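You operate a simulated robot arm through the tools that you are given. There is no shell and no other tool.

The job below is to be done with a simulated robot arm. You get a single attempt, and the scene is never put back.

TASK
Set the changed limit back to the job card's value and move the LIMITS card to the tester top.
Fine: save it.

Only the result counts: the job must be done as asked and must still hold three seconds after the hand-in. Knocking over, shifting, dropping, spilling or breaking anything else fails it.

THE ROBOT
A 6-joint arm with a three-finger gripper, fixed in place. Base frame: the origin is at the foot of the arm, x ahead of it, y to its left, z up. Lengths are in mm, angles in degrees, forces in N, time in s.
With the tool pointing down near the work surface it reaches from about 840 to 940 mm from the base axis. Its first joint turns from -166.0 to 166.0 degrees. Payload 4.89 kg.
The TCP is the grasp point between the finger pads, 30 mm short of the fingertips. In the tool frame z runs along the fingers and y along their closing line. The gripper opens to 164 mm. The gripper's body begins 125 mm behind the TCP.
Orientation is told as [roll, pitch, yaw] about the base's x, y, z axes, in that order, counted from this pose: with the fingers straight down and closing along the base's y, the tool's x points along the base's -x, its y along +y and its z along -z.

THE INTERFACE
- The arm moves only by the tool play_rows. Its argument "steps" is a list of rows, each an object (a shift or turn left out is 0, a gripper value left out holds the last) with "translation": the shift along the base's x, y, z in cm, a list of three; "rot": the turn, a rotation vector about the base's x, y, z in degrees, a list of three; "jaw": the finger opening in cm, from 0 to 16.4. In form: [{"translation": [x, y, z], "rot": [ax, ay, az], "jaw": jaw}, ...]. A call has 1 to 20 rows; each row is the pose to reach, as a shift and turn from the pose commanded when the call began. Each row takes 0.2 s and may step no farther than 50 mm and 8.6 degrees from the row before; otherwise, or with a gripper value out of range, the whole call is refused. Where a pose cannot be reached the arm comes as near as it can. A force on the tool above 40 N (or 10 N above the force at the start of the call, whichever is more), or a blocked arm, ends the call early, and 0.2 s more pass. The fingers move at their own pace (about 108 mm/s each) and stop on an object; they squeeze with about 41 N. The grip force told is the motor's: it shows also when the fingers shut on nothing. Time passes only in rows, and 0.2 s behind the last, so rows that repeat a pose let the fingers close. It gives the time, the measured TCP pose, the force on the tool (base axes), the opening and the grip force at its end, in the units of the frame above (readings bear some noise), with the torque about the TCP (base axes, N m) and any sound that the robot's microphone picked up.
- Cameras (640 x 400 px; columns grow to the right, rows downward): "scene" is fixed at [219, -500.3, 1708.4]; the picture's right is [0.09, -1.00, 0.00], its down [-0.53, -0.05, -0.85] and it looks along [0.84, 0.07, -0.53] (base axes); focal length 234 px, centre (320, 200). "wrist" rides on the gripper at [76, -2, -152] in the tool frame; the picture's right is [0.02, 1.00, 0.00], its down [-0.88, 0.02, -0.47] and it looks along [-0.47, 0.01, 0.88] (tool axes); focal length 247 px, centre (320, 200). There is no depth. A picture from a camera that has moved, and an enlarged one, comes with that camera's place and axes in the base frame and with its lens.
- grab_frame(camera): a new picture of that camera. It takes no simulated time.
- slide_trunk(by): slides the trunk up (or, below 0, down) by that many mm; the arm rides with it, the base frame stays. It gives what a move gives, with no picture.
- enlarge(camera, box): a new picture of the part [left, top, right, bottom] of that camera's present view, enlarged. It takes no simulated time.
- close_job(): hands the job in; it is judged then, once.

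Places have to be worked out from the pictures, the camera data and where the tool is seen. Open the gripper and draw the arm clear of the work before you hand the job in, unless the task says otherwise.

The tools are called after "Request:" by a JSON object that holds its "fn" and its "kwargs". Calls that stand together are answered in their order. play_rows: Moves the arm, as the interface text tells. Its arguments: {"type":"object","properties":{"steps":{"type":"array","items":{"type":"object","properties":{"translation":{"type":"array","items":{"type":"number"}},"rot":{"type":"array","items":{"type":"number"}},"jaw":{"type":"number"}}}}},"required":["steps"]} The other tools are called the same way: slide_trunk (by) slides the trunk up or down; grab_frame (camera) takes a picture; enlarge (camera, box) takes an enlarged picture of a part of a camera's view; close_job () hands the job in.

At the start:

```text
clock: 0.0
tool_pos: [677.4, -189.0, 1552.7]
tool_rot: [-0.1, -0.1, 0.0]
force: [0.4, 1.0, -0.4]
wrist_torque: [0.04, -0.03, -0.03]
gripper_width: 164.0
gripper_force: 0.1
trunk travel left (down, up): [-325.0, 65.0]
```

scene: 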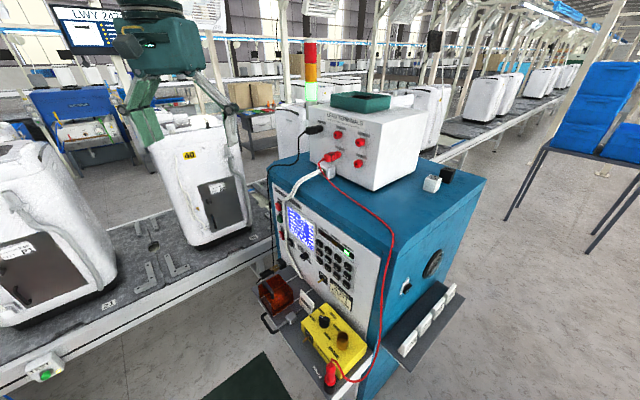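
wrist: 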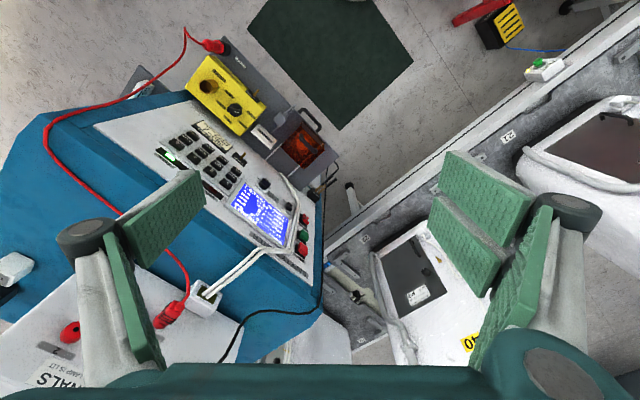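

I'll look closer at the tester's screen, panel, card and surroundings before moving.

Request:
{"fn": "enlarge", "kwargs": {"camera": "scene", "box": [260, 180, 370, 320]}}

Request:
{"fn": "enlarge", "kwargs": {"camera": "wrist", "box": [140, 100, 340, 270]}}

Request:
{"fn": "enlarge", "kwargs": {"camera": "scene", "box": [260, 80, 480, 220]}}

Request:
{"fn": "enlarge", "kwargs": {"camera": "scene", "box": [250, 260, 470, 400]}}

Request:
{"fn": "enlarge", "kwargs": {"camera": "scene", "box": [40, 0, 200, 80]}}

```text
2.86 times, centred on (315, 250) of scene
camera zoom: at [219.0, -500.3, 1708.4], right [0.09, -1.0, 0.0], down [-0.53, -0.05, -0.85], along [0.84, 0.07, -0.53], focal length 667 px, centre (334, 57)
```

zoom: 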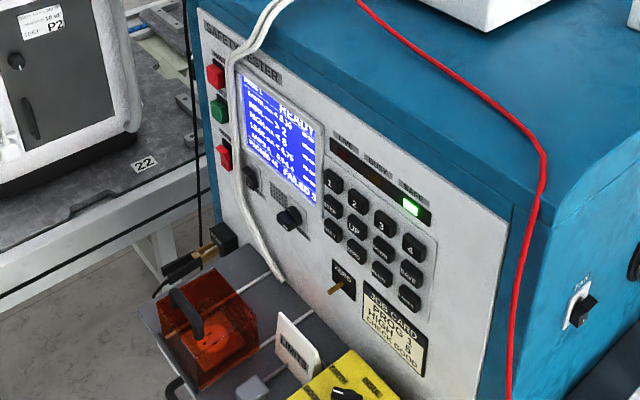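

```text
2.35 times, centred on (240, 185) of wrist
camera zoom: at [600.0, -191.1, 1704.3], right [-0.02, 1.0, 0.0], down [0.88, 0.02, 0.47], along [0.47, 0.01, -0.88], focal length 581 px, centre (508, 235)
```

zoom: 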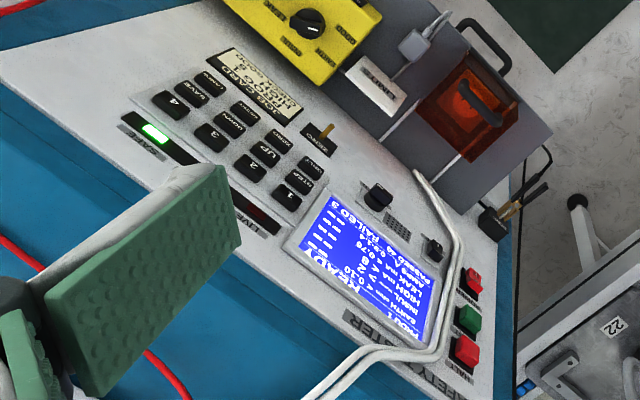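

```text
2.86 times, centred on (370, 150) of scene
camera zoom: at [219.0, -500.3, 1708.4], right [0.09, -1.0, 0.0], down [-0.53, -0.05, -0.85], along [0.84, 0.07, -0.53], focal length 667 px, centre (177, 343)
```

zoom: 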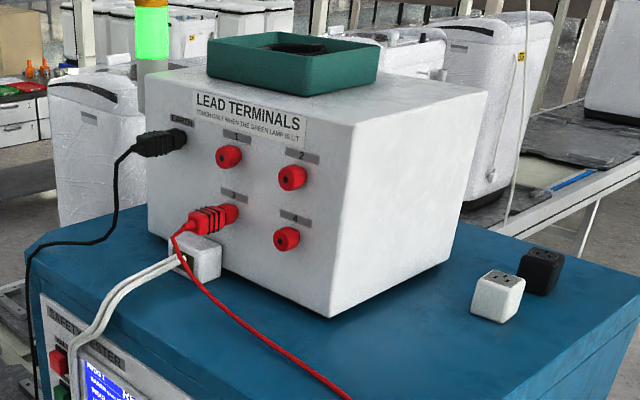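

```text
2.86 times, centred on (360, 330) of scene
camera zoom: at [219.0, -500.3, 1708.4], right [0.09, -1.0, 0.0], down [-0.53, -0.05, -0.85], along [0.84, 0.07, -0.53], focal length 667 px, centre (206, -171)
```

zoom: 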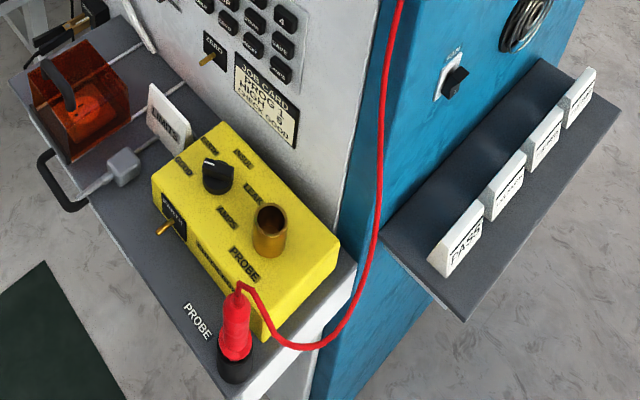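

```text
4.00 times, centred on (120, 40) of scene
camera zoom: at [219.0, -500.3, 1708.4], right [0.09, -1.0, 0.0], down [-0.53, -0.05, -0.85], along [0.84, 0.07, -0.53], focal length 934 px, centre (1120, 840)
```

zoom: 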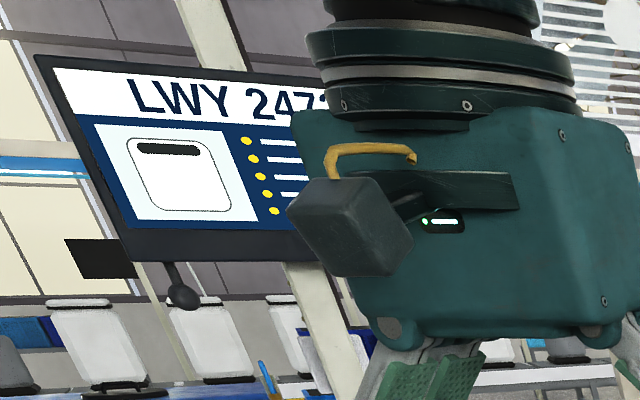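

The screen, keypad and job card need sharper reading, as do the cards (one near the yellow box reads LIMITS?).

Request:
{"fn": "enlarge", "kwargs": {"camera": "wrist", "box": [225, 175, 297, 220]}}

Request:
{"fn": "enlarge", "kwargs": {"camera": "scene", "box": [280, 200, 328, 260]}}

Request:
{"fn": "enlarge", "kwargs": {"camera": "scene", "box": [310, 235, 360, 290]}}

Request:
{"fn": "enlarge", "kwargs": {"camera": "scene", "box": [320, 275, 360, 315]}}

Request:
{"fn": "enlarge", "kwargs": {"camera": "wrist", "box": [155, 110, 255, 190]}}

Request:
{"fn": "enlarge", "kwargs": {"camera": "scene", "box": [290, 280, 330, 320]}}

Request:
{"fn": "enlarge", "kwargs": {"camera": "scene", "box": [395, 280, 465, 360]}}

Request:
{"fn": "enlarge", "kwargs": {"camera": "wrist", "box": [240, 100, 310, 170]}}

```text
8.89 times, centred on (261, 198) of wrist
camera zoom: at [600.0, -191.1, 1704.3], right [-0.02, 1.0, 0.0], down [0.88, 0.02, 0.47], along [0.47, 0.01, -0.88], focal length 2195 px, centre (844, 222)
```

zoom: 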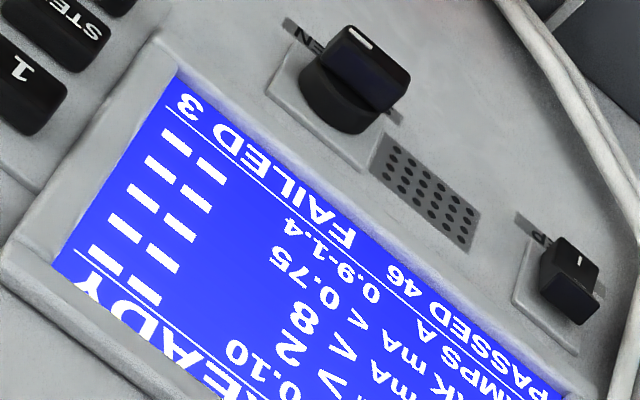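

```text
6.67 times, centred on (304, 230) of scene
camera zoom: at [219.0, -500.3, 1708.4], right [0.09, -1.0, 0.0], down [-0.53, -0.05, -0.85], along [0.84, 0.07, -0.53], focal length 1557 px, centre (427, 0)
```

zoom: 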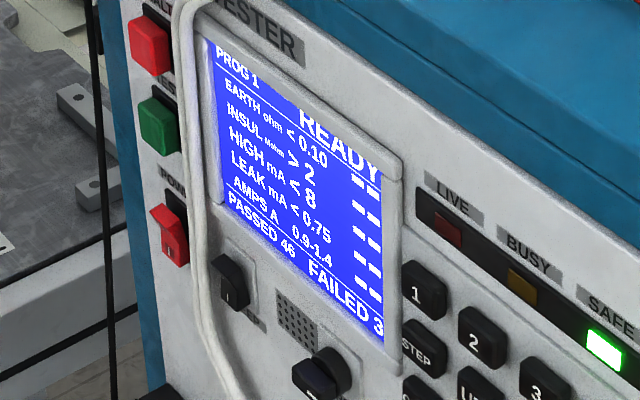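

```text
7.27 times, centred on (335, 262) of scene
camera zoom: at [219.0, -500.3, 1708.4], right [0.09, -1.0, 0.0], down [-0.53, -0.05, -0.85], along [0.84, 0.07, -0.53], focal length 1699 px, centre (211, -254)
```

zoom: 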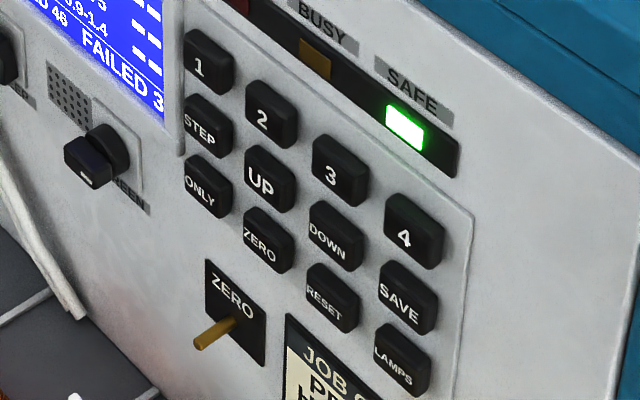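

```text
10.00 times, centred on (340, 295) of scene
camera zoom: at [219.0, -500.3, 1708.4], right [0.09, -1.0, 0.0], down [-0.53, -0.05, -0.85], along [0.84, 0.07, -0.53], focal length 2336 px, centre (120, -750)
```

zoom: 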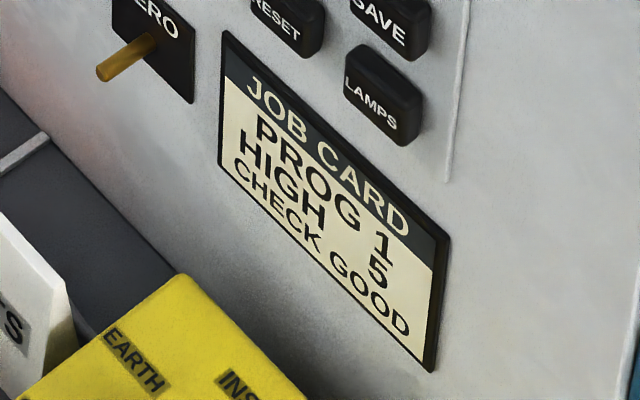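

```text
5.00 times, centred on (205, 150) of wrist
camera zoom: at [600.0, -191.1, 1704.3], right [-0.02, 1.0, 0.0], down [0.88, 0.02, 0.47], along [0.47, 0.01, -0.88], focal length 1235 px, centre (895, 450)
```

zoom: 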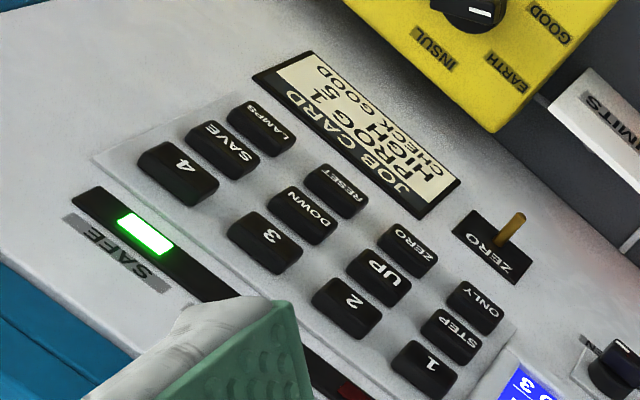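

```text
10.00 times, centred on (310, 300) of scene
camera zoom: at [219.0, -500.3, 1708.4], right [0.09, -1.0, 0.0], down [-0.53, -0.05, -0.85], along [0.84, 0.07, -0.53], focal length 2336 px, centre (420, -800)
```

zoom: 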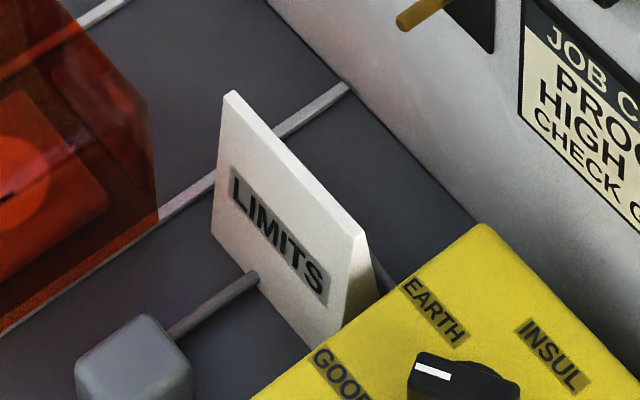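

```text
5.00 times, centred on (430, 320) of scene
camera zoom: at [219.0, -500.3, 1708.4], right [0.09, -1.0, 0.0], down [-0.53, -0.05, -0.85], along [0.84, 0.07, -0.53], focal length 1168 px, centre (-230, -400)
```

zoom: 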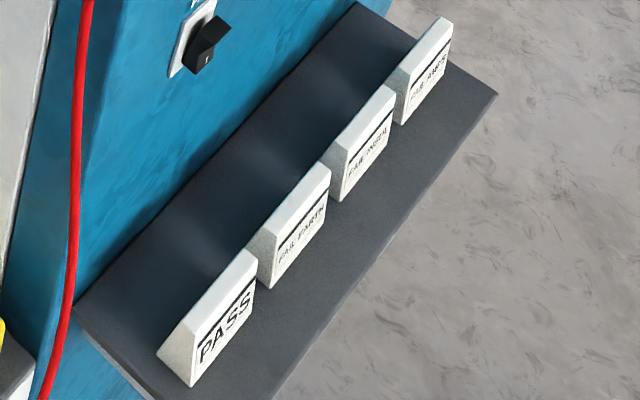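

```text
5.71 times, centred on (275, 135) of wrist
camera zoom: at [600.0, -191.1, 1704.3], right [-0.02, 1.0, 0.0], down [0.88, 0.02, 0.47], along [0.47, 0.01, -0.88], focal length 1411 px, centre (577, 571)
```

zoom: 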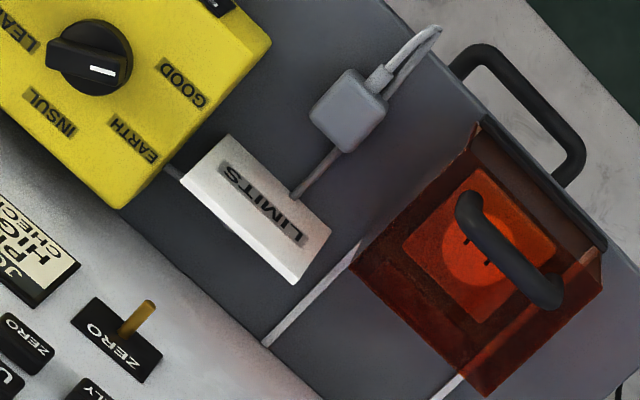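

HIGH reads 8 on the screen while the job card says 5, so HIGH must come down by 3 and be saved. I triangulate the panel as vertical, facing along (-1,1)/√2 at about 940 mm from the base axis, with the keys at z≈1005–1097. Next I check the knob labels, the cable by the LIMITS card and the tester top.

Request:
{"fn": "enlarge", "kwargs": {"camera": "wrist", "box": [245, 165, 320, 270]}}

Request:
{"fn": "enlarge", "kwargs": {"camera": "scene", "box": [266, 190, 326, 270]}}

Request:
{"fn": "enlarge", "kwargs": {"camera": "wrist", "box": [0, 90, 240, 380]}}

Request:
{"fn": "enlarge", "kwargs": {"camera": "scene", "box": [350, 140, 490, 240]}}

Request:
{"fn": "enlarge", "kwargs": {"camera": "scene", "box": [255, 260, 345, 340]}}

```text
3.81 times, centred on (282, 218) of wrist
camera zoom: at [600.0, -191.1, 1704.3], right [-0.02, 1.0, 0.0], down [0.88, 0.02, 0.47], along [0.47, 0.01, -0.88], focal length 941 px, centre (463, 133)
```

zoom: 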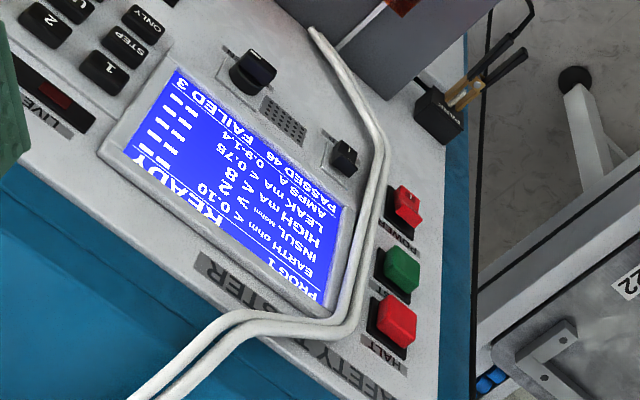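

```text
5.00 times, centred on (296, 230) of scene
camera zoom: at [219.0, -500.3, 1708.4], right [0.09, -1.0, 0.0], down [-0.53, -0.05, -0.85], along [0.84, 0.07, -0.53], focal length 1168 px, centre (440, 50)
```

zoom: 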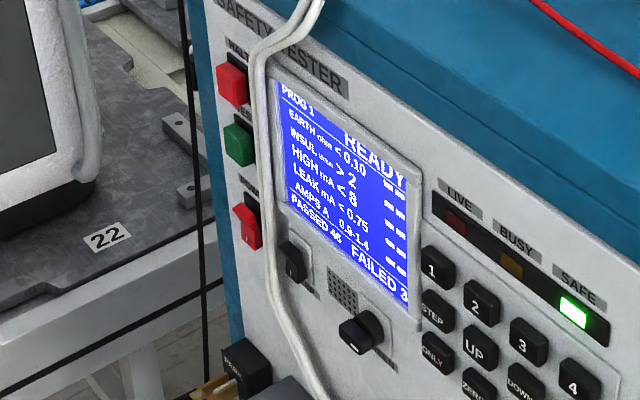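

```text
1.38 times, centred on (120, 235) of wrist
camera zoom: at [600.0, -191.1, 1704.3], right [-0.02, 1.0, 0.0], down [0.88, 0.02, 0.47], along [0.47, 0.01, -0.88], focal length 341 px, centre (596, 152)
```

zoom: 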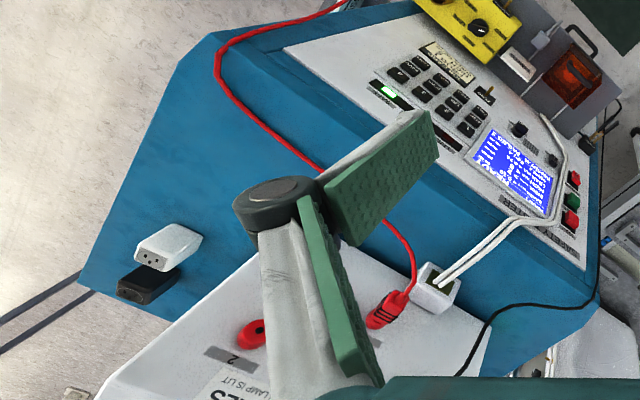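

```text
4.00 times, centred on (420, 190) of scene
camera zoom: at [219.0, -500.3, 1708.4], right [0.09, -1.0, 0.0], down [-0.53, -0.05, -0.85], along [0.84, 0.07, -0.53], focal length 934 px, centre (-80, 240)
```

zoom: 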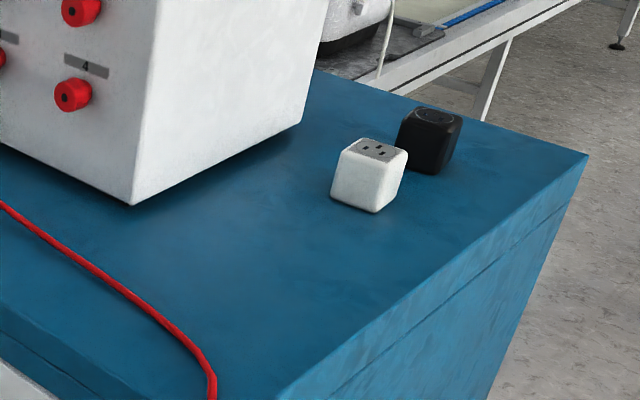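

```text
5.00 times, centred on (300, 300) of scene
camera zoom: at [219.0, -500.3, 1708.4], right [0.09, -1.0, 0.0], down [-0.53, -0.05, -0.85], along [0.84, 0.07, -0.53], focal length 1168 px, centre (420, -300)
```

zoom: 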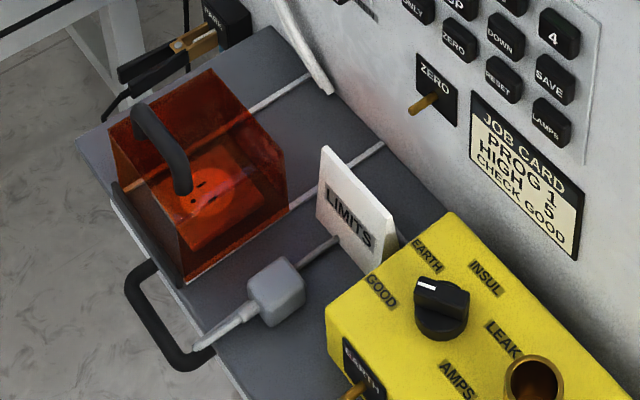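

The knobs are SCREEN-type controls that I don't need, and the wire over the top leaves a clear patch to the right of the terminal box. First I yaw the tool by -45° in place, so that it squares with the panel.

Request:
{"fn": "play_rows", "kwargs": {"steps": [{"rot": [0, 0, -8], "jaw": 16.4}, {"rot": [0, 0, -16]}, {"rot": [0, 0, -24]}, {"rot": [0, 0, -32]}, {"rot": [0, 0, -40]}, {"rot": [0, 0, -45]}, {"rot": [0, 0, -45]}]}}

Request:
{"fn": "grab_frame", "kwargs": {"camera": "wrist"}}

Request:
{"fn": "grab_frame", "kwargs": {"camera": "scene"}}

```text
clock: 1.6
tool_pos: [677.3, -189.5, 1552.4]
tool_rot: [0.0, 0.0, -45.1]
force: [0.7, 0.2, 0.9]
wrist_torque: [0.0, -0.04, -0.01]
gripper_width: 164.1
gripper_force: 0.0
trunk travel left (down, up): [-325.0, 65.0]
```

```text
taken
camera wrist: at [621.1, -136.0, 1704.4], right [0.69, 0.72, 0.0], down [0.64, -0.61, 0.47], along [0.34, -0.33, -0.88], focal length 247 px, centre (320, 200)
```

wrist: 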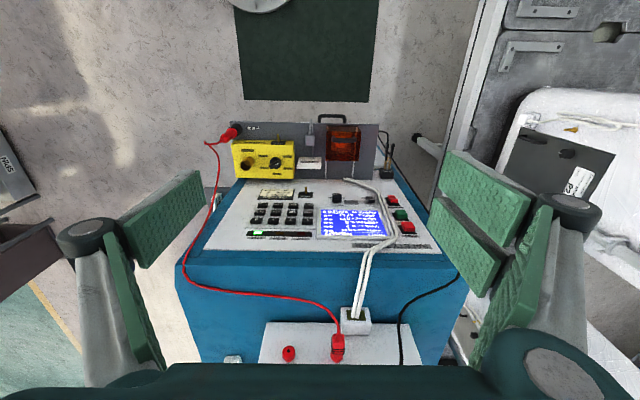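

```text
taken
```

scene: 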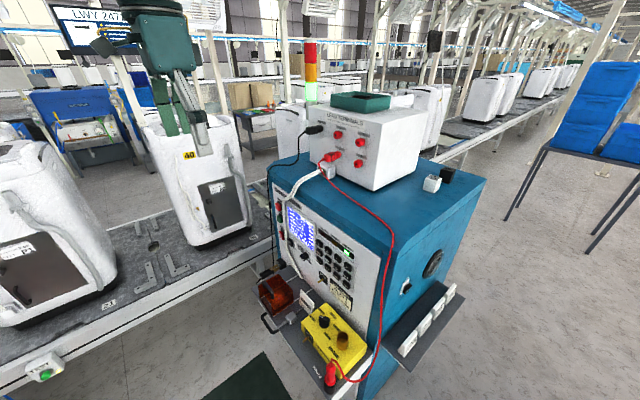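

The tool is square to the panel. Now I tilt the fingers forward towards horizontal while advancing to stand in front of the keypad, still high up.

Request:
{"fn": "play_rows", "kwargs": {"steps": [{"translation": [0.6, -2, 0], "rot": [-5.66, -5.66, 0]}, {"translation": [1.2, -4, 0], "rot": [-11.3, -11.3, 0]}, {"translation": [1.8, -6, 0], "rot": [-17, -17, 0]}, {"translation": [2.4, -8, 0], "rot": [-22.6, -22.6, 0]}, {"translation": [3, -10, 0], "rot": [-28.3, -28.3, 0]}, {"translation": [3.6, -12, 0], "rot": [-34, -34, 0]}, {"translation": [4.2, -14, 0], "rot": [-39.6, -39.6, 0]}, {"translation": [4.8, -17, 0], "rot": [-45.3, -45.3, 0]}, {"translation": [5.4, -19, 0], "rot": [-51, -51, 0]}, {"translation": [5.9, -20.7, 0], "rot": [-56.6, -56.6, 0]}, {"translation": [5.9, -20.7, 0], "rot": [-60, -60, 0]}, {"translation": [5.9, -20.7, 0], "rot": [-60, -60, 0]}]}}

Request:
{"fn": "grab_frame", "kwargs": {"camera": "scene"}}

Request:
{"fn": "grab_frame", "kwargs": {"camera": "wrist"}}

```text
clock: 4.2
tool_pos: [736.9, -395.8, 1551.8]
tool_rot: [0.0, -84.9, -44.9]
force: [0.4, 0.1, 0.0]
wrist_torque: [0.01, 0.01, -0.06]
gripper_width: 164.0
gripper_force: 0.0
trunk travel left (down, up): [-325.0, 65.0]
```

```text
taken
```

scene: 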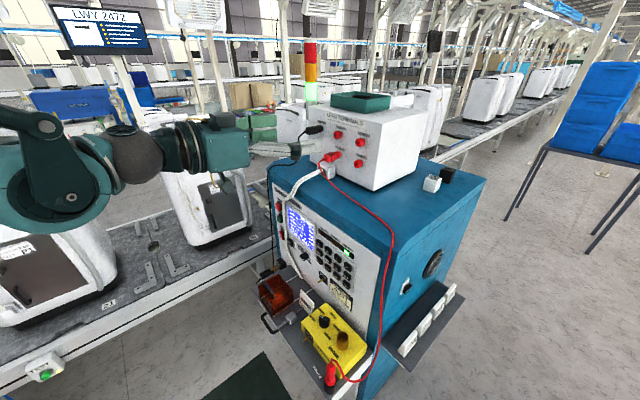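

```text
taken
camera wrist: at [622.5, -285.2, 1488.5], right [0.71, 0.71, -0.02], down [-0.26, 0.29, 0.92], along [0.66, -0.64, 0.39], focal length 247 px, centre (320, 200)
```

wrist: 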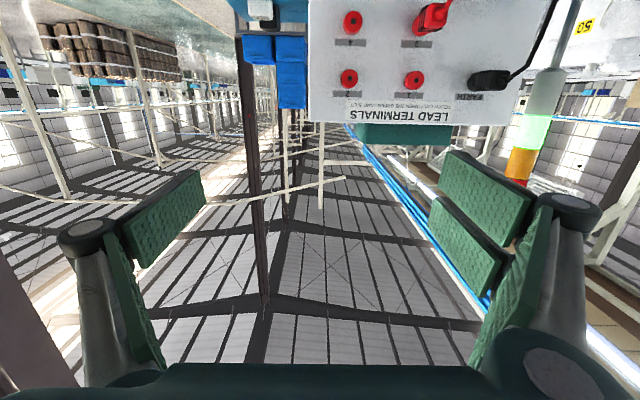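

The horizontal pose works, and I see nothing between the tool and the panel. I slide the trunk down to bring the tool towards key height.

Request:
{"fn": "slide_trunk", "kwargs": {"by": -325}}

Request:
{"fn": "grab_frame", "kwargs": {"camera": "wrist"}}

Request:
{"fn": "grab_frame", "kwargs": {"camera": "scene"}}

```text
clock: 7.4
tool_pos: [737.3, -395.8, 1226.6]
tool_rot: [0.0, -84.9, -45.0]
force: [0.3, 0.5, 0.0]
wrist_torque: [0.0, 0.0, -0.02]
gripper_width: 164.0
gripper_force: 0.0
trunk travel left (down, up): [0.0, 390.0]
```

```text
taken
camera wrist: at [622.2, -285.1, 1163.9], right [0.71, 0.71, -0.02], down [-0.26, 0.29, 0.92], along [0.66, -0.64, 0.39], focal length 247 px, centre (320, 200)
```

wrist: 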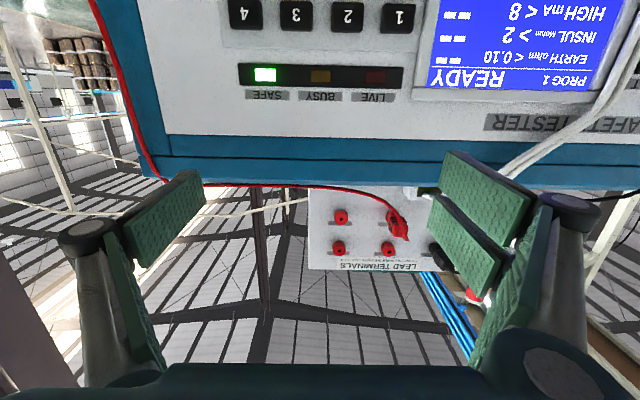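

```text
taken
```

scene: 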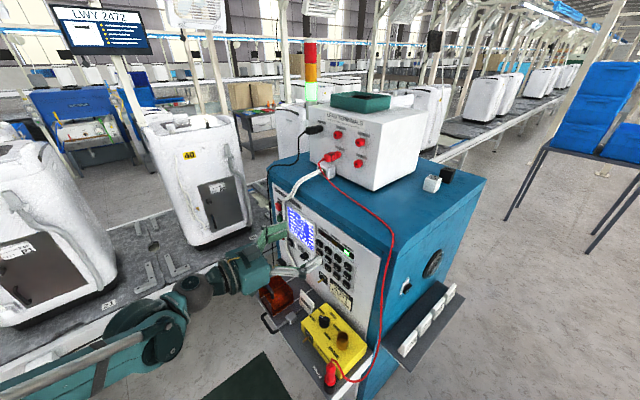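

The tool now sits at panel height and the keypad is visible where I computed it. I close the jaw and go down to the STEP/UP/DOWN/SAVE row (z≈1050), in front of STEP.

Request:
{"fn": "play_rows", "kwargs": {"steps": [{"translation": [1, 1, -4], "jaw": 0}, {"translation": [2, 2, -8], "jaw": 0}, {"translation": [3, 3, -12], "jaw": 0}, {"translation": [4, 4, -16], "jaw": 0}, {"translation": [5.06, 5.06, -17.66], "jaw": 0}, {"translation": [5.06, 5.06, -17.66], "jaw": 0}, {"translation": [5.06, 5.06, -17.66], "jaw": 0}]}}

Request:
{"fn": "grab_frame", "kwargs": {"camera": "wrist"}}

Request:
{"fn": "grab_frame", "kwargs": {"camera": "scene"}}

```text
clock: 9.0
tool_pos: [784.4, -348.5, 1050.7]
tool_rot: [0.0, -84.8, -45.1]
force: [-0.6, 0.0, 0.1]
wrist_torque: [0.0, 0.05, 0.0]
gripper_width: 0.2
gripper_force: 40.8
trunk travel left (down, up): [0.0, 390.0]
```

```text
taken
camera wrist: at [670.9, -237.7, 988.0], right [0.71, 0.71, -0.02], down [-0.26, 0.29, 0.92], along [0.66, -0.64, 0.39], focal length 247 px, centre (320, 200)
```

wrist: 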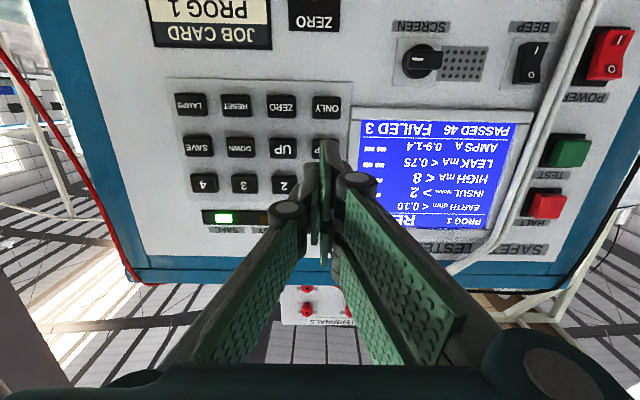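

```text
taken
```

scene: 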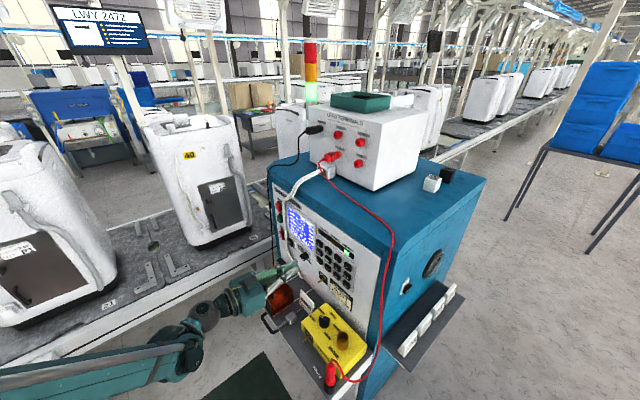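

The fingers are shut and point at STEP (column 326, z≈1046). I ease forward until the tips are about 9 mm short of the key face.

Request:
{"fn": "play_rows", "kwargs": {"steps": [{"translation": [2.3, -1.7, 0]}, {"translation": [4.3, -3.7, 0]}, {"translation": [6.0, -5.4, -0.1]}, {"translation": [6.9, -6.3, -0.1]}, {"translation": [6.9, -6.3, -0.1]}]}}

Request:
{"fn": "grab_frame", "kwargs": {"camera": "wrist"}}

Request:
{"fn": "enlarge", "kwargs": {"camera": "scene", "box": [260, 190, 380, 300]}}

```text
clock: 10.2
tool_pos: [855.1, -407.5, 1049.7]
tool_rot: [0.0, -84.8, -45.0]
force: [-0.4, 0.5, 0.1]
wrist_torque: [0.03, -0.02, 0.02]
gripper_width: 0.0
gripper_force: 41.0
trunk travel left (down, up): [0.0, 390.0]
```

```text
taken
camera wrist: at [740.4, -297.6, 986.3], right [0.71, 0.71, -0.02], down [-0.26, 0.29, 0.92], along [0.66, -0.64, 0.39], focal length 247 px, centre (320, 200)
```

wrist: 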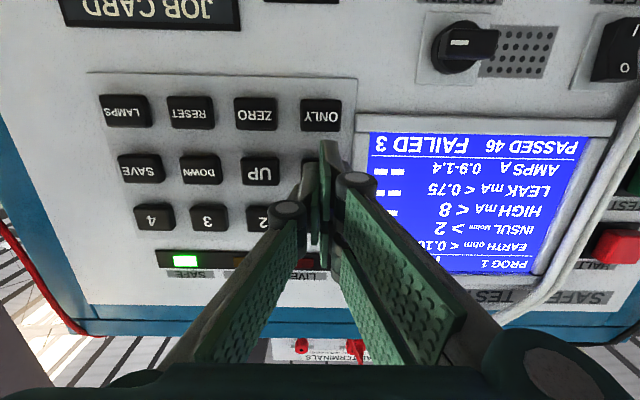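

```text
3.64 times, centred on (320, 245) of scene
camera zoom: at [219.0, -500.3, 1708.4], right [0.09, -1.0, 0.0], down [-0.53, -0.05, -0.85], along [0.84, 0.07, -0.53], focal length 849 px, centre (320, 36)
```

zoom: 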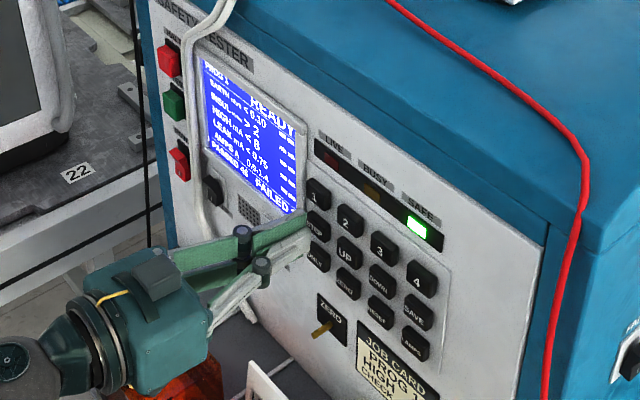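

The tip hangs about 10 mm in front of STEP. I creep forward in 2 mm rows and watch force and sound.

Request:
{"fn": "play_rows", "kwargs": {"steps": [{"translation": [0.2, -0.4, -0.3]}, {"translation": [0.35, -0.55, -0.3]}, {"translation": [0.5, -0.7, -0.3]}, {"translation": [0.6, -0.8, -0.3]}]}}

Request:
{"fn": "enlarge", "kwargs": {"camera": "scene", "box": [290, 210, 350, 270]}}

```text
clock: 11.2
tool_pos: [861.4, -416.2, 1047.5]
tool_rot: [0.2, -85.0, -45.1]
force: [0.0, 0.5, -0.1]
wrist_torque: [0.0, -0.02, -0.01]
gripper_width: 0.0
gripper_force: 40.9
trunk travel left (down, up): [0.0, 390.0]
```

```text
6.67 times, centred on (320, 240) of scene
camera zoom: at [219.0, -500.3, 1708.4], right [0.09, -1.0, 0.0], down [-0.53, -0.05, -0.85], along [0.84, 0.07, -0.53], focal length 1557 px, centre (320, -67)
```

zoom: 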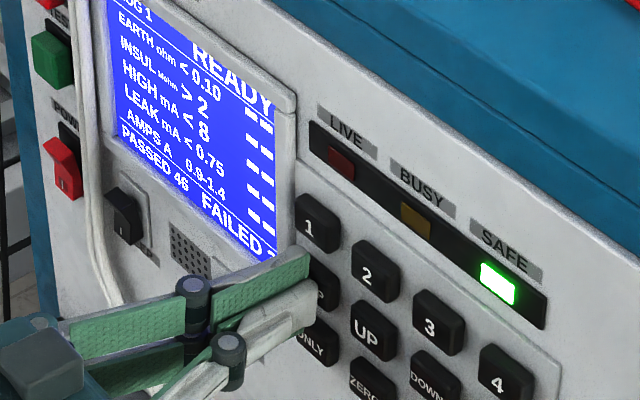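

No contact yet, with the tip at depth ≈933. I continue in small steps.

Request:
{"fn": "play_rows", "kwargs": {"steps": [{"translation": [0.14, -0.14, 0]}, {"translation": [0.28, -0.28, 0]}, {"translation": [0.35, -0.35, 0]}]}}

Request:
{"fn": "enlarge", "kwargs": {"camera": "scene", "box": [280, 200, 350, 260]}}

```text
clock: 12.0
tool_pos: [864.8, -419.2, 1045.9]
tool_rot: [0.0, -84.9, -45.1]
force: [-1.8, 2.6, 0.0]
wrist_torque: [-0.02, -0.03, -0.04]
gripper_width: 6.1
gripper_force: 45.2
trunk travel left (down, up): [0.0, 390.0]
heard: click
```

```text
6.67 times, centred on (315, 230) of scene
camera zoom: at [219.0, -500.3, 1708.4], right [0.09, -1.0, 0.0], down [-0.53, -0.05, -0.85], along [0.84, 0.07, -0.53], focal length 1557 px, centre (353, 0)
```

zoom: 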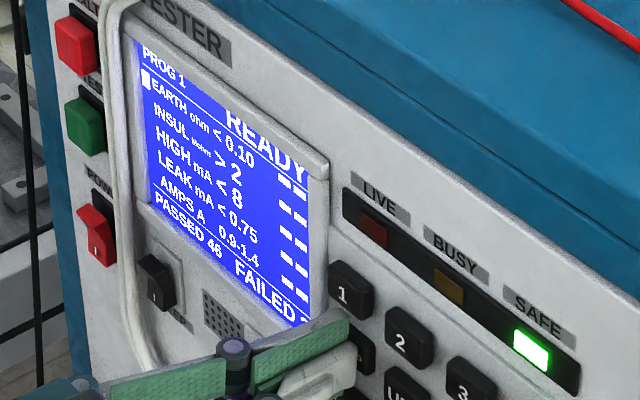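

A click, and a cursor mark now stands on the EARTH line, so STEP moves the cursor. I back off 10 mm to release the key.

Request:
{"fn": "play_rows", "kwargs": {"steps": [{"translation": [-0.35, 0.35, 0], "jaw": 0}, {"translation": [-0.7, 0.7, 0], "jaw": 0}, {"translation": [-0.7, 0.7, 0], "jaw": 0}]}}

Request:
{"fn": "enlarge", "kwargs": {"camera": "scene", "box": [280, 200, 350, 260]}}

Request:
{"fn": "enlarge", "kwargs": {"camera": "wrist", "box": [220, 80, 420, 220]}}

```text
clock: 12.8
tool_pos: [858.7, -412.3, 1046.5]
tool_rot: [-0.2, -84.7, -44.9]
force: [0.2, 0.5, -0.1]
wrist_torque: [-0.01, -0.02, -0.01]
gripper_width: 0.0
gripper_force: 45.0
trunk travel left (down, up): [0.0, 390.0]
```

```text
6.67 times, centred on (315, 230) of scene
camera zoom: at [219.0, -500.3, 1708.4], right [0.09, -1.0, 0.0], down [-0.53, -0.05, -0.85], along [0.84, 0.07, -0.53], focal length 1557 px, centre (353, 0)
```

zoom: 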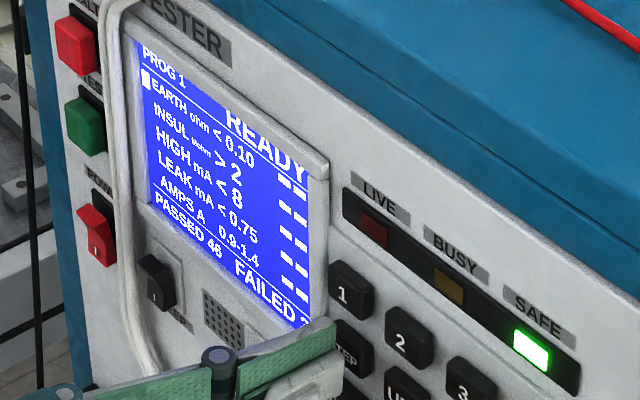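

```text
2.86 times, centred on (320, 150) of wrist
camera zoom: at [744.0, -301.5, 983.0], right [0.71, 0.71, -0.02], down [-0.26, 0.29, 0.92], along [0.66, -0.64, 0.39], focal length 706 px, centre (320, 343)
```

zoom: 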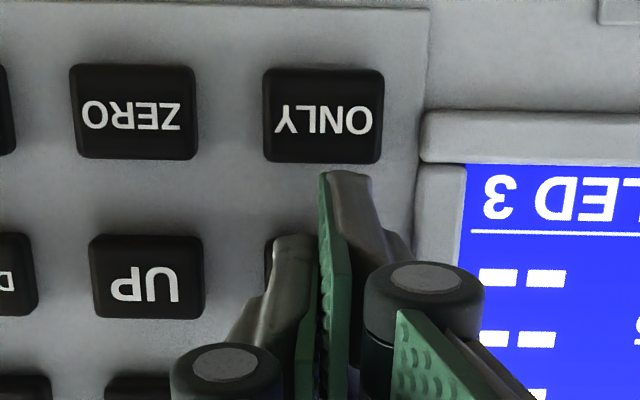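

One STEP press gave one cursor step, and the key released cleanly. I press it once more with a press-and-retract sequence.

Request:
{"fn": "play_rows", "kwargs": {"steps": [{"translation": [0.35, -0.35, 0]}, {"translation": [0.7, -0.7, 0]}, {"translation": [0.7, -0.7, 0]}, {"translation": [0.35, -0.35, 0]}, {"translation": [0, 0, 0]}, {"translation": [0, 0, 0]}]}}

Request:
{"fn": "enlarge", "kwargs": {"camera": "scene", "box": [280, 200, 350, 260]}}

```text
clock: 14.2
tool_pos: [859.2, -413.0, 1046.7]
tool_rot: [-0.2, -84.8, -44.9]
force: [-0.1, -0.2, 0.0]
wrist_torque: [-0.02, -0.01, 0.03]
gripper_width: 0.0
gripper_force: 45.3
trunk travel left (down, up): [0.0, 390.0]
heard: click
```

```text
6.67 times, centred on (315, 230) of scene
camera zoom: at [219.0, -500.3, 1708.4], right [0.09, -1.0, 0.0], down [-0.53, -0.05, -0.85], along [0.84, 0.07, -0.53], focal length 1557 px, centre (353, 0)
```

zoom: 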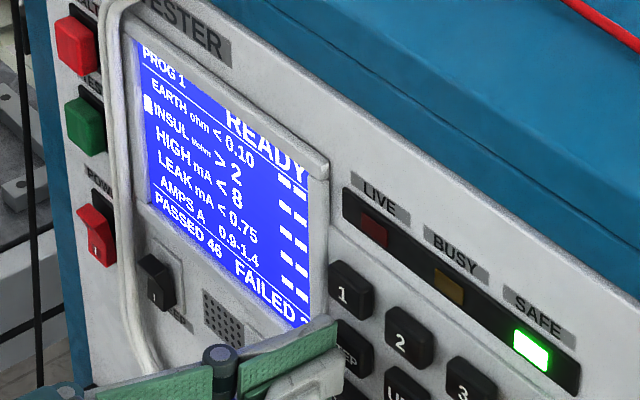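

The cursor is now on INSUL; one more STEP press puts it on HIGH.

Request:
{"fn": "play_rows", "kwargs": {"steps": [{"translation": [0.35, -0.35, 0]}, {"translation": [0.7, -0.7, 0]}, {"translation": [0.7, -0.7, 0]}, {"translation": [0.35, -0.35, 0]}, {"translation": [0, 0, 0]}, {"translation": [0, 0, 0]}]}}

Request:
{"fn": "enlarge", "kwargs": {"camera": "scene", "box": [280, 200, 350, 260]}}

```text
clock: 15.6
tool_pos: [858.9, -413.7, 1046.5]
tool_rot: [0.0, -84.7, -45.0]
force: [0.1, -0.9, -0.2]
wrist_torque: [-0.02, 0.0, 0.01]
gripper_width: 0.0
gripper_force: 44.8
trunk travel left (down, up): [0.0, 390.0]
heard: click
```

```text
6.67 times, centred on (315, 230) of scene
camera zoom: at [219.0, -500.3, 1708.4], right [0.09, -1.0, 0.0], down [-0.53, -0.05, -0.85], along [0.84, 0.07, -0.53], focal length 1557 px, centre (353, 0)
```

zoom: 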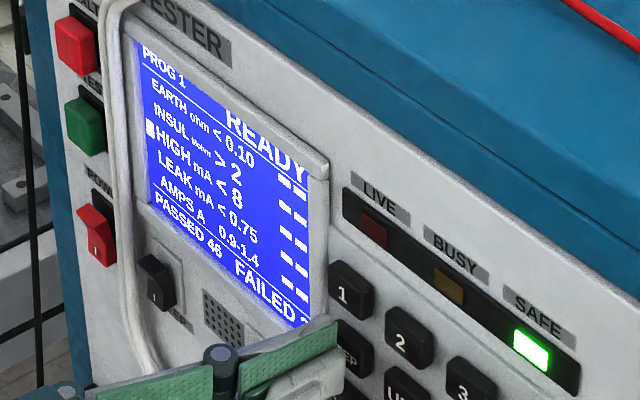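

The cursor marks HIGH. I back off and shift 102 mm along the panel to stand in front of DOWN.

Request:
{"fn": "play_rows", "kwargs": {"steps": [{"translation": [-1.4, 1.4, 0]}, {"translation": [-4.0, -1.2, 0]}, {"translation": [-6.6, -3.8, 0]}, {"translation": [-8.6, -5.8, 0]}, {"translation": [-8.6, -5.8, 0]}]}}

Request:
{"fn": "grab_frame", "kwargs": {"camera": "wrist"}}

Request:
{"fn": "enlarge", "kwargs": {"camera": "scene", "box": [290, 200, 370, 290]}}

```text
clock: 16.8
tool_pos: [773.0, -468.6, 1046.6]
tool_rot: [0.0, -84.9, -45.0]
force: [0.4, 1.1, -0.2]
wrist_torque: [-0.03, -0.01, -0.06]
gripper_width: 0.0
gripper_force: 45.5
trunk travel left (down, up): [0.0, 390.0]
```

```text
taken
camera wrist: at [658.8, -357.6, 983.0], right [0.71, 0.71, -0.02], down [-0.26, 0.29, 0.92], along [0.66, -0.64, 0.39], focal length 247 px, centre (320, 200)
```

wrist: 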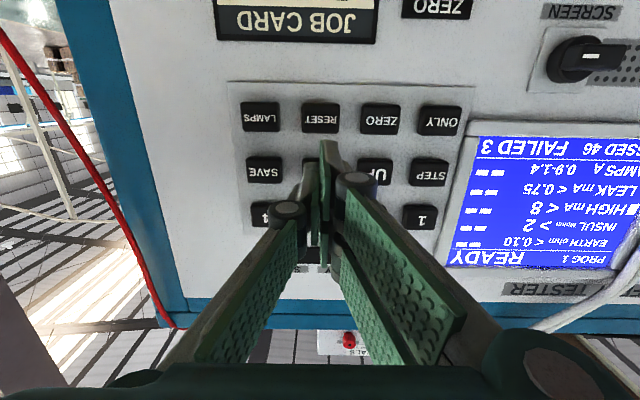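

```text
4.44 times, centred on (330, 245) of scene
camera zoom: at [219.0, -500.3, 1708.4], right [0.09, -1.0, 0.0], down [-0.53, -0.05, -0.85], along [0.84, 0.07, -0.53], focal length 1038 px, centre (276, 0)
```

zoom: 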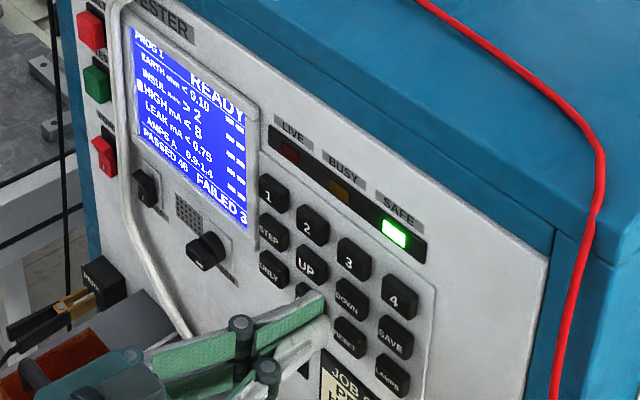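

The tips are in line with the RESET/DOWN column (s≈214). I advance to just short of the DOWN key, press once and retract.

Request:
{"fn": "play_rows", "kwargs": {"steps": [{"translation": [0.75, -0.75, 0]}, {"translation": [1.5, -1.5, 0]}, {"translation": [1.9, -1.9, 0]}, {"translation": [2.15, -2.15, 0]}, {"translation": [2.15, -2.15, 0]}, {"translation": [1.8, -1.8, 0]}, {"translation": [1.45, -1.45, 0]}, {"translation": [1.45, -1.45, 0]}]}}

Request:
{"fn": "enlarge", "kwargs": {"camera": "scene", "box": [280, 200, 360, 270]}}

```text
clock: 18.6
tool_pos: [787.8, -485.3, 1046.4]
tool_rot: [0.0, -84.8, -45.1]
force: [0.2, 0.0, 1.0]
wrist_torque: [-0.05, -0.02, 0.01]
gripper_width: 0.0
gripper_force: 44.9
trunk travel left (down, up): [0.0, 390.0]
heard: click
```

```text
5.71 times, centred on (320, 235) of scene
camera zoom: at [219.0, -500.3, 1708.4], right [0.09, -1.0, 0.0], down [-0.53, -0.05, -0.85], along [0.84, 0.07, -0.53], focal length 1335 px, centre (320, 0)
```

zoom: 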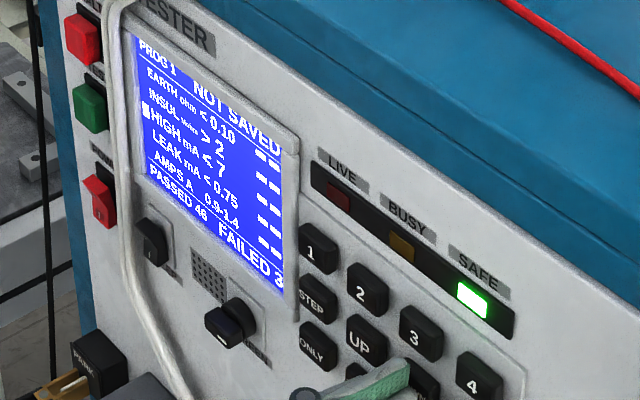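

HIGH now reads 7 with "NOT SAVED". I press DOWN two more times in one sequence.

Request:
{"fn": "play_rows", "kwargs": {"steps": [{"translation": [0.35, -0.35, 0]}, {"translation": [0.7, -0.7, 0]}, {"translation": [0.7, -0.7, 0]}, {"translation": [0.35, -0.35, 0]}, {"translation": [0, 0, 0]}, {"translation": [0, 0, 0]}]}}

Request:
{"fn": "enlarge", "kwargs": {"camera": "scene", "box": [280, 200, 360, 270]}}

```text
clock: 20.0
tool_pos: [785.8, -486.8, 1046.9]
tool_rot: [-0.1, -84.8, -44.8]
force: [-0.6, -0.5, -0.8]
wrist_torque: [0.0, 0.01, -0.02]
gripper_width: 0.0
gripper_force: 44.5
trunk travel left (down, up): [0.0, 390.0]
heard: click
```

```text
5.71 times, centred on (320, 235) of scene
camera zoom: at [219.0, -500.3, 1708.4], right [0.09, -1.0, 0.0], down [-0.53, -0.05, -0.85], along [0.84, 0.07, -0.53], focal length 1335 px, centre (320, 0)
```

zoom: 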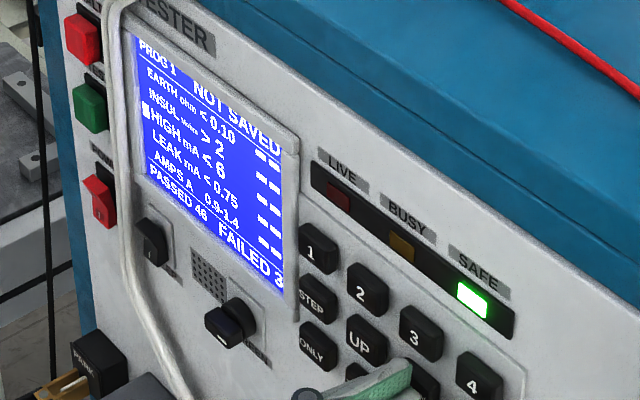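

I did just one press there, and HIGH now reads 6. One more DOWN press should give 5.

Request:
{"fn": "play_rows", "kwargs": {"steps": [{"translation": [0.35, -0.35, 0]}, {"translation": [0.7, -0.7, 0]}, {"translation": [0.7, -0.7, 0]}, {"translation": [0.35, -0.35, 0]}, {"translation": [0, 0, 0]}, {"translation": [0, 0, 0]}]}}

Request:
{"fn": "enlarge", "kwargs": {"camera": "scene", "box": [280, 200, 360, 270]}}

Request:
{"fn": "enlarge", "kwargs": {"camera": "wrist", "box": [400, 80, 640, 280]}}

```text
clock: 21.4
tool_pos: [787.9, -483.7, 1046.7]
tool_rot: [-0.1, -84.8, -44.8]
force: [-0.2, 0.1, 0.4]
wrist_torque: [-0.01, -0.02, -0.01]
gripper_width: 0.3
gripper_force: 45.1
trunk travel left (down, up): [0.0, 390.0]
heard: click
```

```text
5.71 times, centred on (320, 235) of scene
camera zoom: at [219.0, -500.3, 1708.4], right [0.09, -1.0, 0.0], down [-0.53, -0.05, -0.85], along [0.84, 0.07, -0.53], focal length 1335 px, centre (320, 0)
```

zoom: 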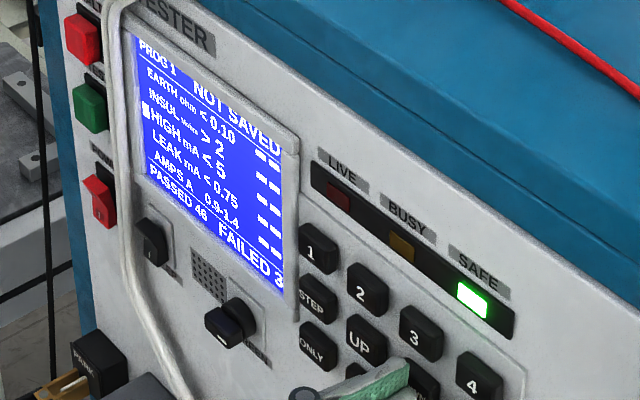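

```text
2.00 times, centred on (520, 180) of wrist
camera zoom: at [673.3, -373.7, 983.5], right [0.71, 0.71, -0.02], down [-0.26, 0.29, 0.92], along [0.66, -0.64, 0.39], focal length 494 px, centre (-80, 240)
```

zoom: 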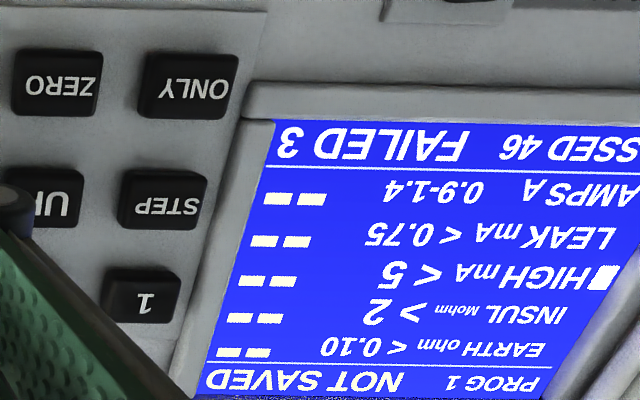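

HIGH reads 5, not yet saved. I back off, move 51 mm over to SAVE and press it once.

Request:
{"fn": "play_rows", "kwargs": {"steps": [{"translation": [-1.0, 1.0, 0]}, {"translation": [-2.8, -0.8, 0]}, {"translation": [-4.65, -2.65, 0]}, {"translation": [-4.65, -2.65, 0]}]}}

Request:
{"fn": "grab_frame", "kwargs": {"camera": "wrist"}}

```text
clock: 22.4
tool_pos: [738.9, -511.1, 1046.7]
tool_rot: [0.0, -84.8, -44.9]
force: [0.2, 0.0, 0.0]
wrist_torque: [-0.04, 0.03, -0.06]
gripper_width: 0.1
gripper_force: 44.9
trunk travel left (down, up): [0.0, 390.0]
```

```text
taken
camera wrist: at [624.6, -400.1, 983.6], right [0.71, 0.71, -0.02], down [-0.26, 0.29, 0.92], along [0.66, -0.64, 0.39], focal length 247 px, centre (320, 200)
```

wrist: 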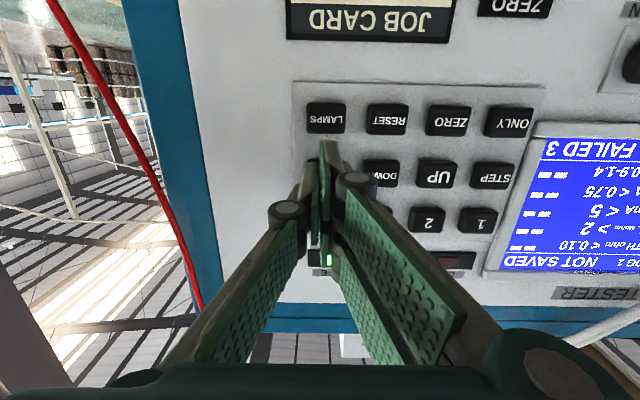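

I'm lined up with the LAMPS/SAVE column, with the tip at depth ≈914. I press SAVE with a 2 mm correction to the left.

Request:
{"fn": "play_rows", "kwargs": {"steps": [{"translation": [0.85, -0.55, 0]}, {"translation": [1.35, -1.05, 0]}, {"translation": [1.65, -1.35, 0]}, {"translation": [1.9, -1.6, 0]}, {"translation": [1.9, -1.6, 0]}, {"translation": [1.5, -1.2, 0]}, {"translation": [1.15, -0.85, 0]}, {"translation": [1.15, -0.85, 0]}]}}

Request:
{"fn": "enlarge", "kwargs": {"camera": "scene", "box": [280, 200, 360, 270]}}

```text
clock: 24.2
tool_pos: [750.0, -521.2, 1047.3]
tool_rot: [0.0, -84.9, -45.0]
force: [-0.4, 0.6, -0.3]
wrist_torque: [0.0, -0.01, 0.04]
gripper_width: 0.0
gripper_force: 45.2
trunk travel left (down, up): [0.0, 390.0]
heard: click
```

```text
5.71 times, centred on (320, 235) of scene
camera zoom: at [219.0, -500.3, 1708.4], right [0.09, -1.0, 0.0], down [-0.53, -0.05, -0.85], along [0.84, 0.07, -0.53], focal length 1335 px, centre (320, 0)
```

zoom: 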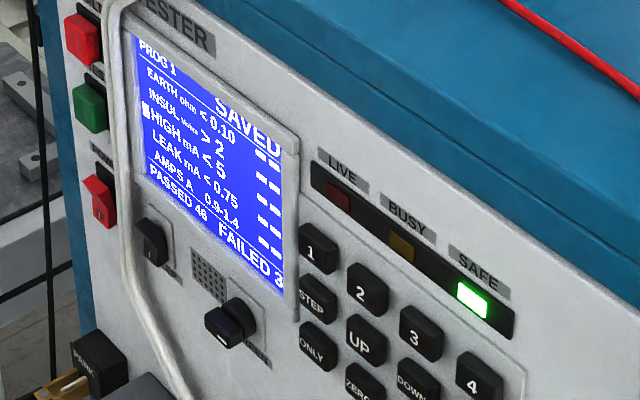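

The screen shows SAVED with HIGH < 5, so the limit is done. Now for the card: I retreat, pitch the tool back to about 45° down, open the jaw and move over in front of the LIMITS card, to look at it from above.

Request:
{"fn": "play_rows", "kwargs": {"steps": [{"translation": [-3.4, 3.4, 0]}, {"translation": [-6.8, 6.8, 0.5], "rot": [5.65, 5.65, 0]}, {"translation": [-9.9, 9.9, 1], "rot": [11.3, 11.3, 0]}, {"translation": [-6.6, 13.2, 1.5], "rot": [17, 17, 0]}, {"translation": [-3.3, 16.5, 2], "rot": [22.6, 22.6, 0]}, {"translation": [0, 19.8, 3], "rot": [28.3, 28.3, 0], "jaw": 12}, {"translation": [0, 19.8, 3], "rot": [28.3, 28.3, 0], "jaw": 12}, {"translation": [0, 19.8, 3], "rot": [28.3, 28.3, 0], "jaw": 12}, {"translation": [0, 19.8, 3], "rot": [28.3, 28.3, 0], "jaw": 12}]}}

Request:
{"fn": "grab_frame", "kwargs": {"camera": "wrist"}}

Request:
{"fn": "grab_frame", "kwargs": {"camera": "scene"}}

```text
clock: 26.2
tool_pos: [754.1, -317.9, 1075.2]
tool_rot: [0.0, -44.9, -45.0]
force: [0.7, -0.6, 0.7]
wrist_torque: [0.02, 0.01, 0.0]
gripper_width: 119.9
gripper_force: 0.0
trunk travel left (down, up): [0.0, 390.0]
```

```text
taken
camera wrist: at [637.5, -205.3, 1128.4], right [0.7, 0.72, -0.02], down [0.22, -0.19, 0.96], along [0.68, -0.67, -0.29], focal length 247 px, centre (320, 200)
```

wrist: 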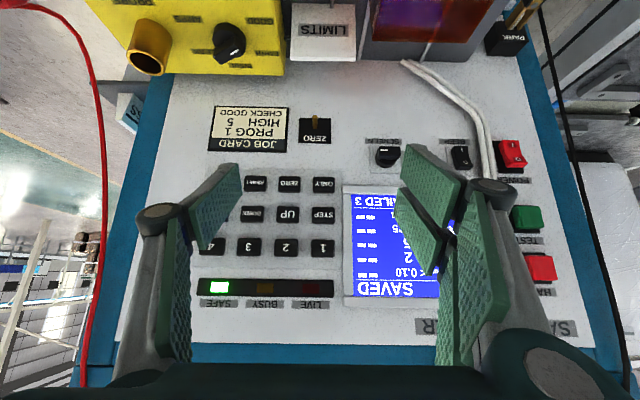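

```text
taken
```

scene: 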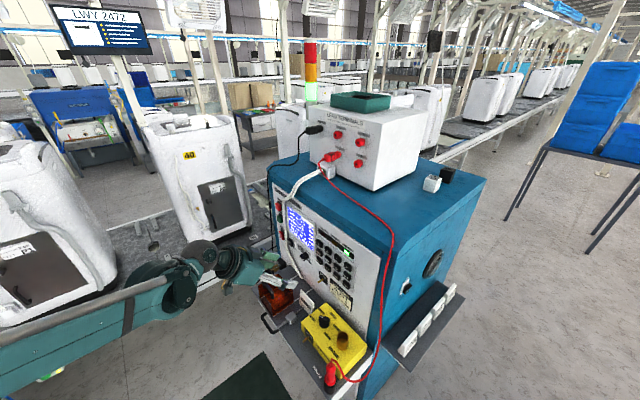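

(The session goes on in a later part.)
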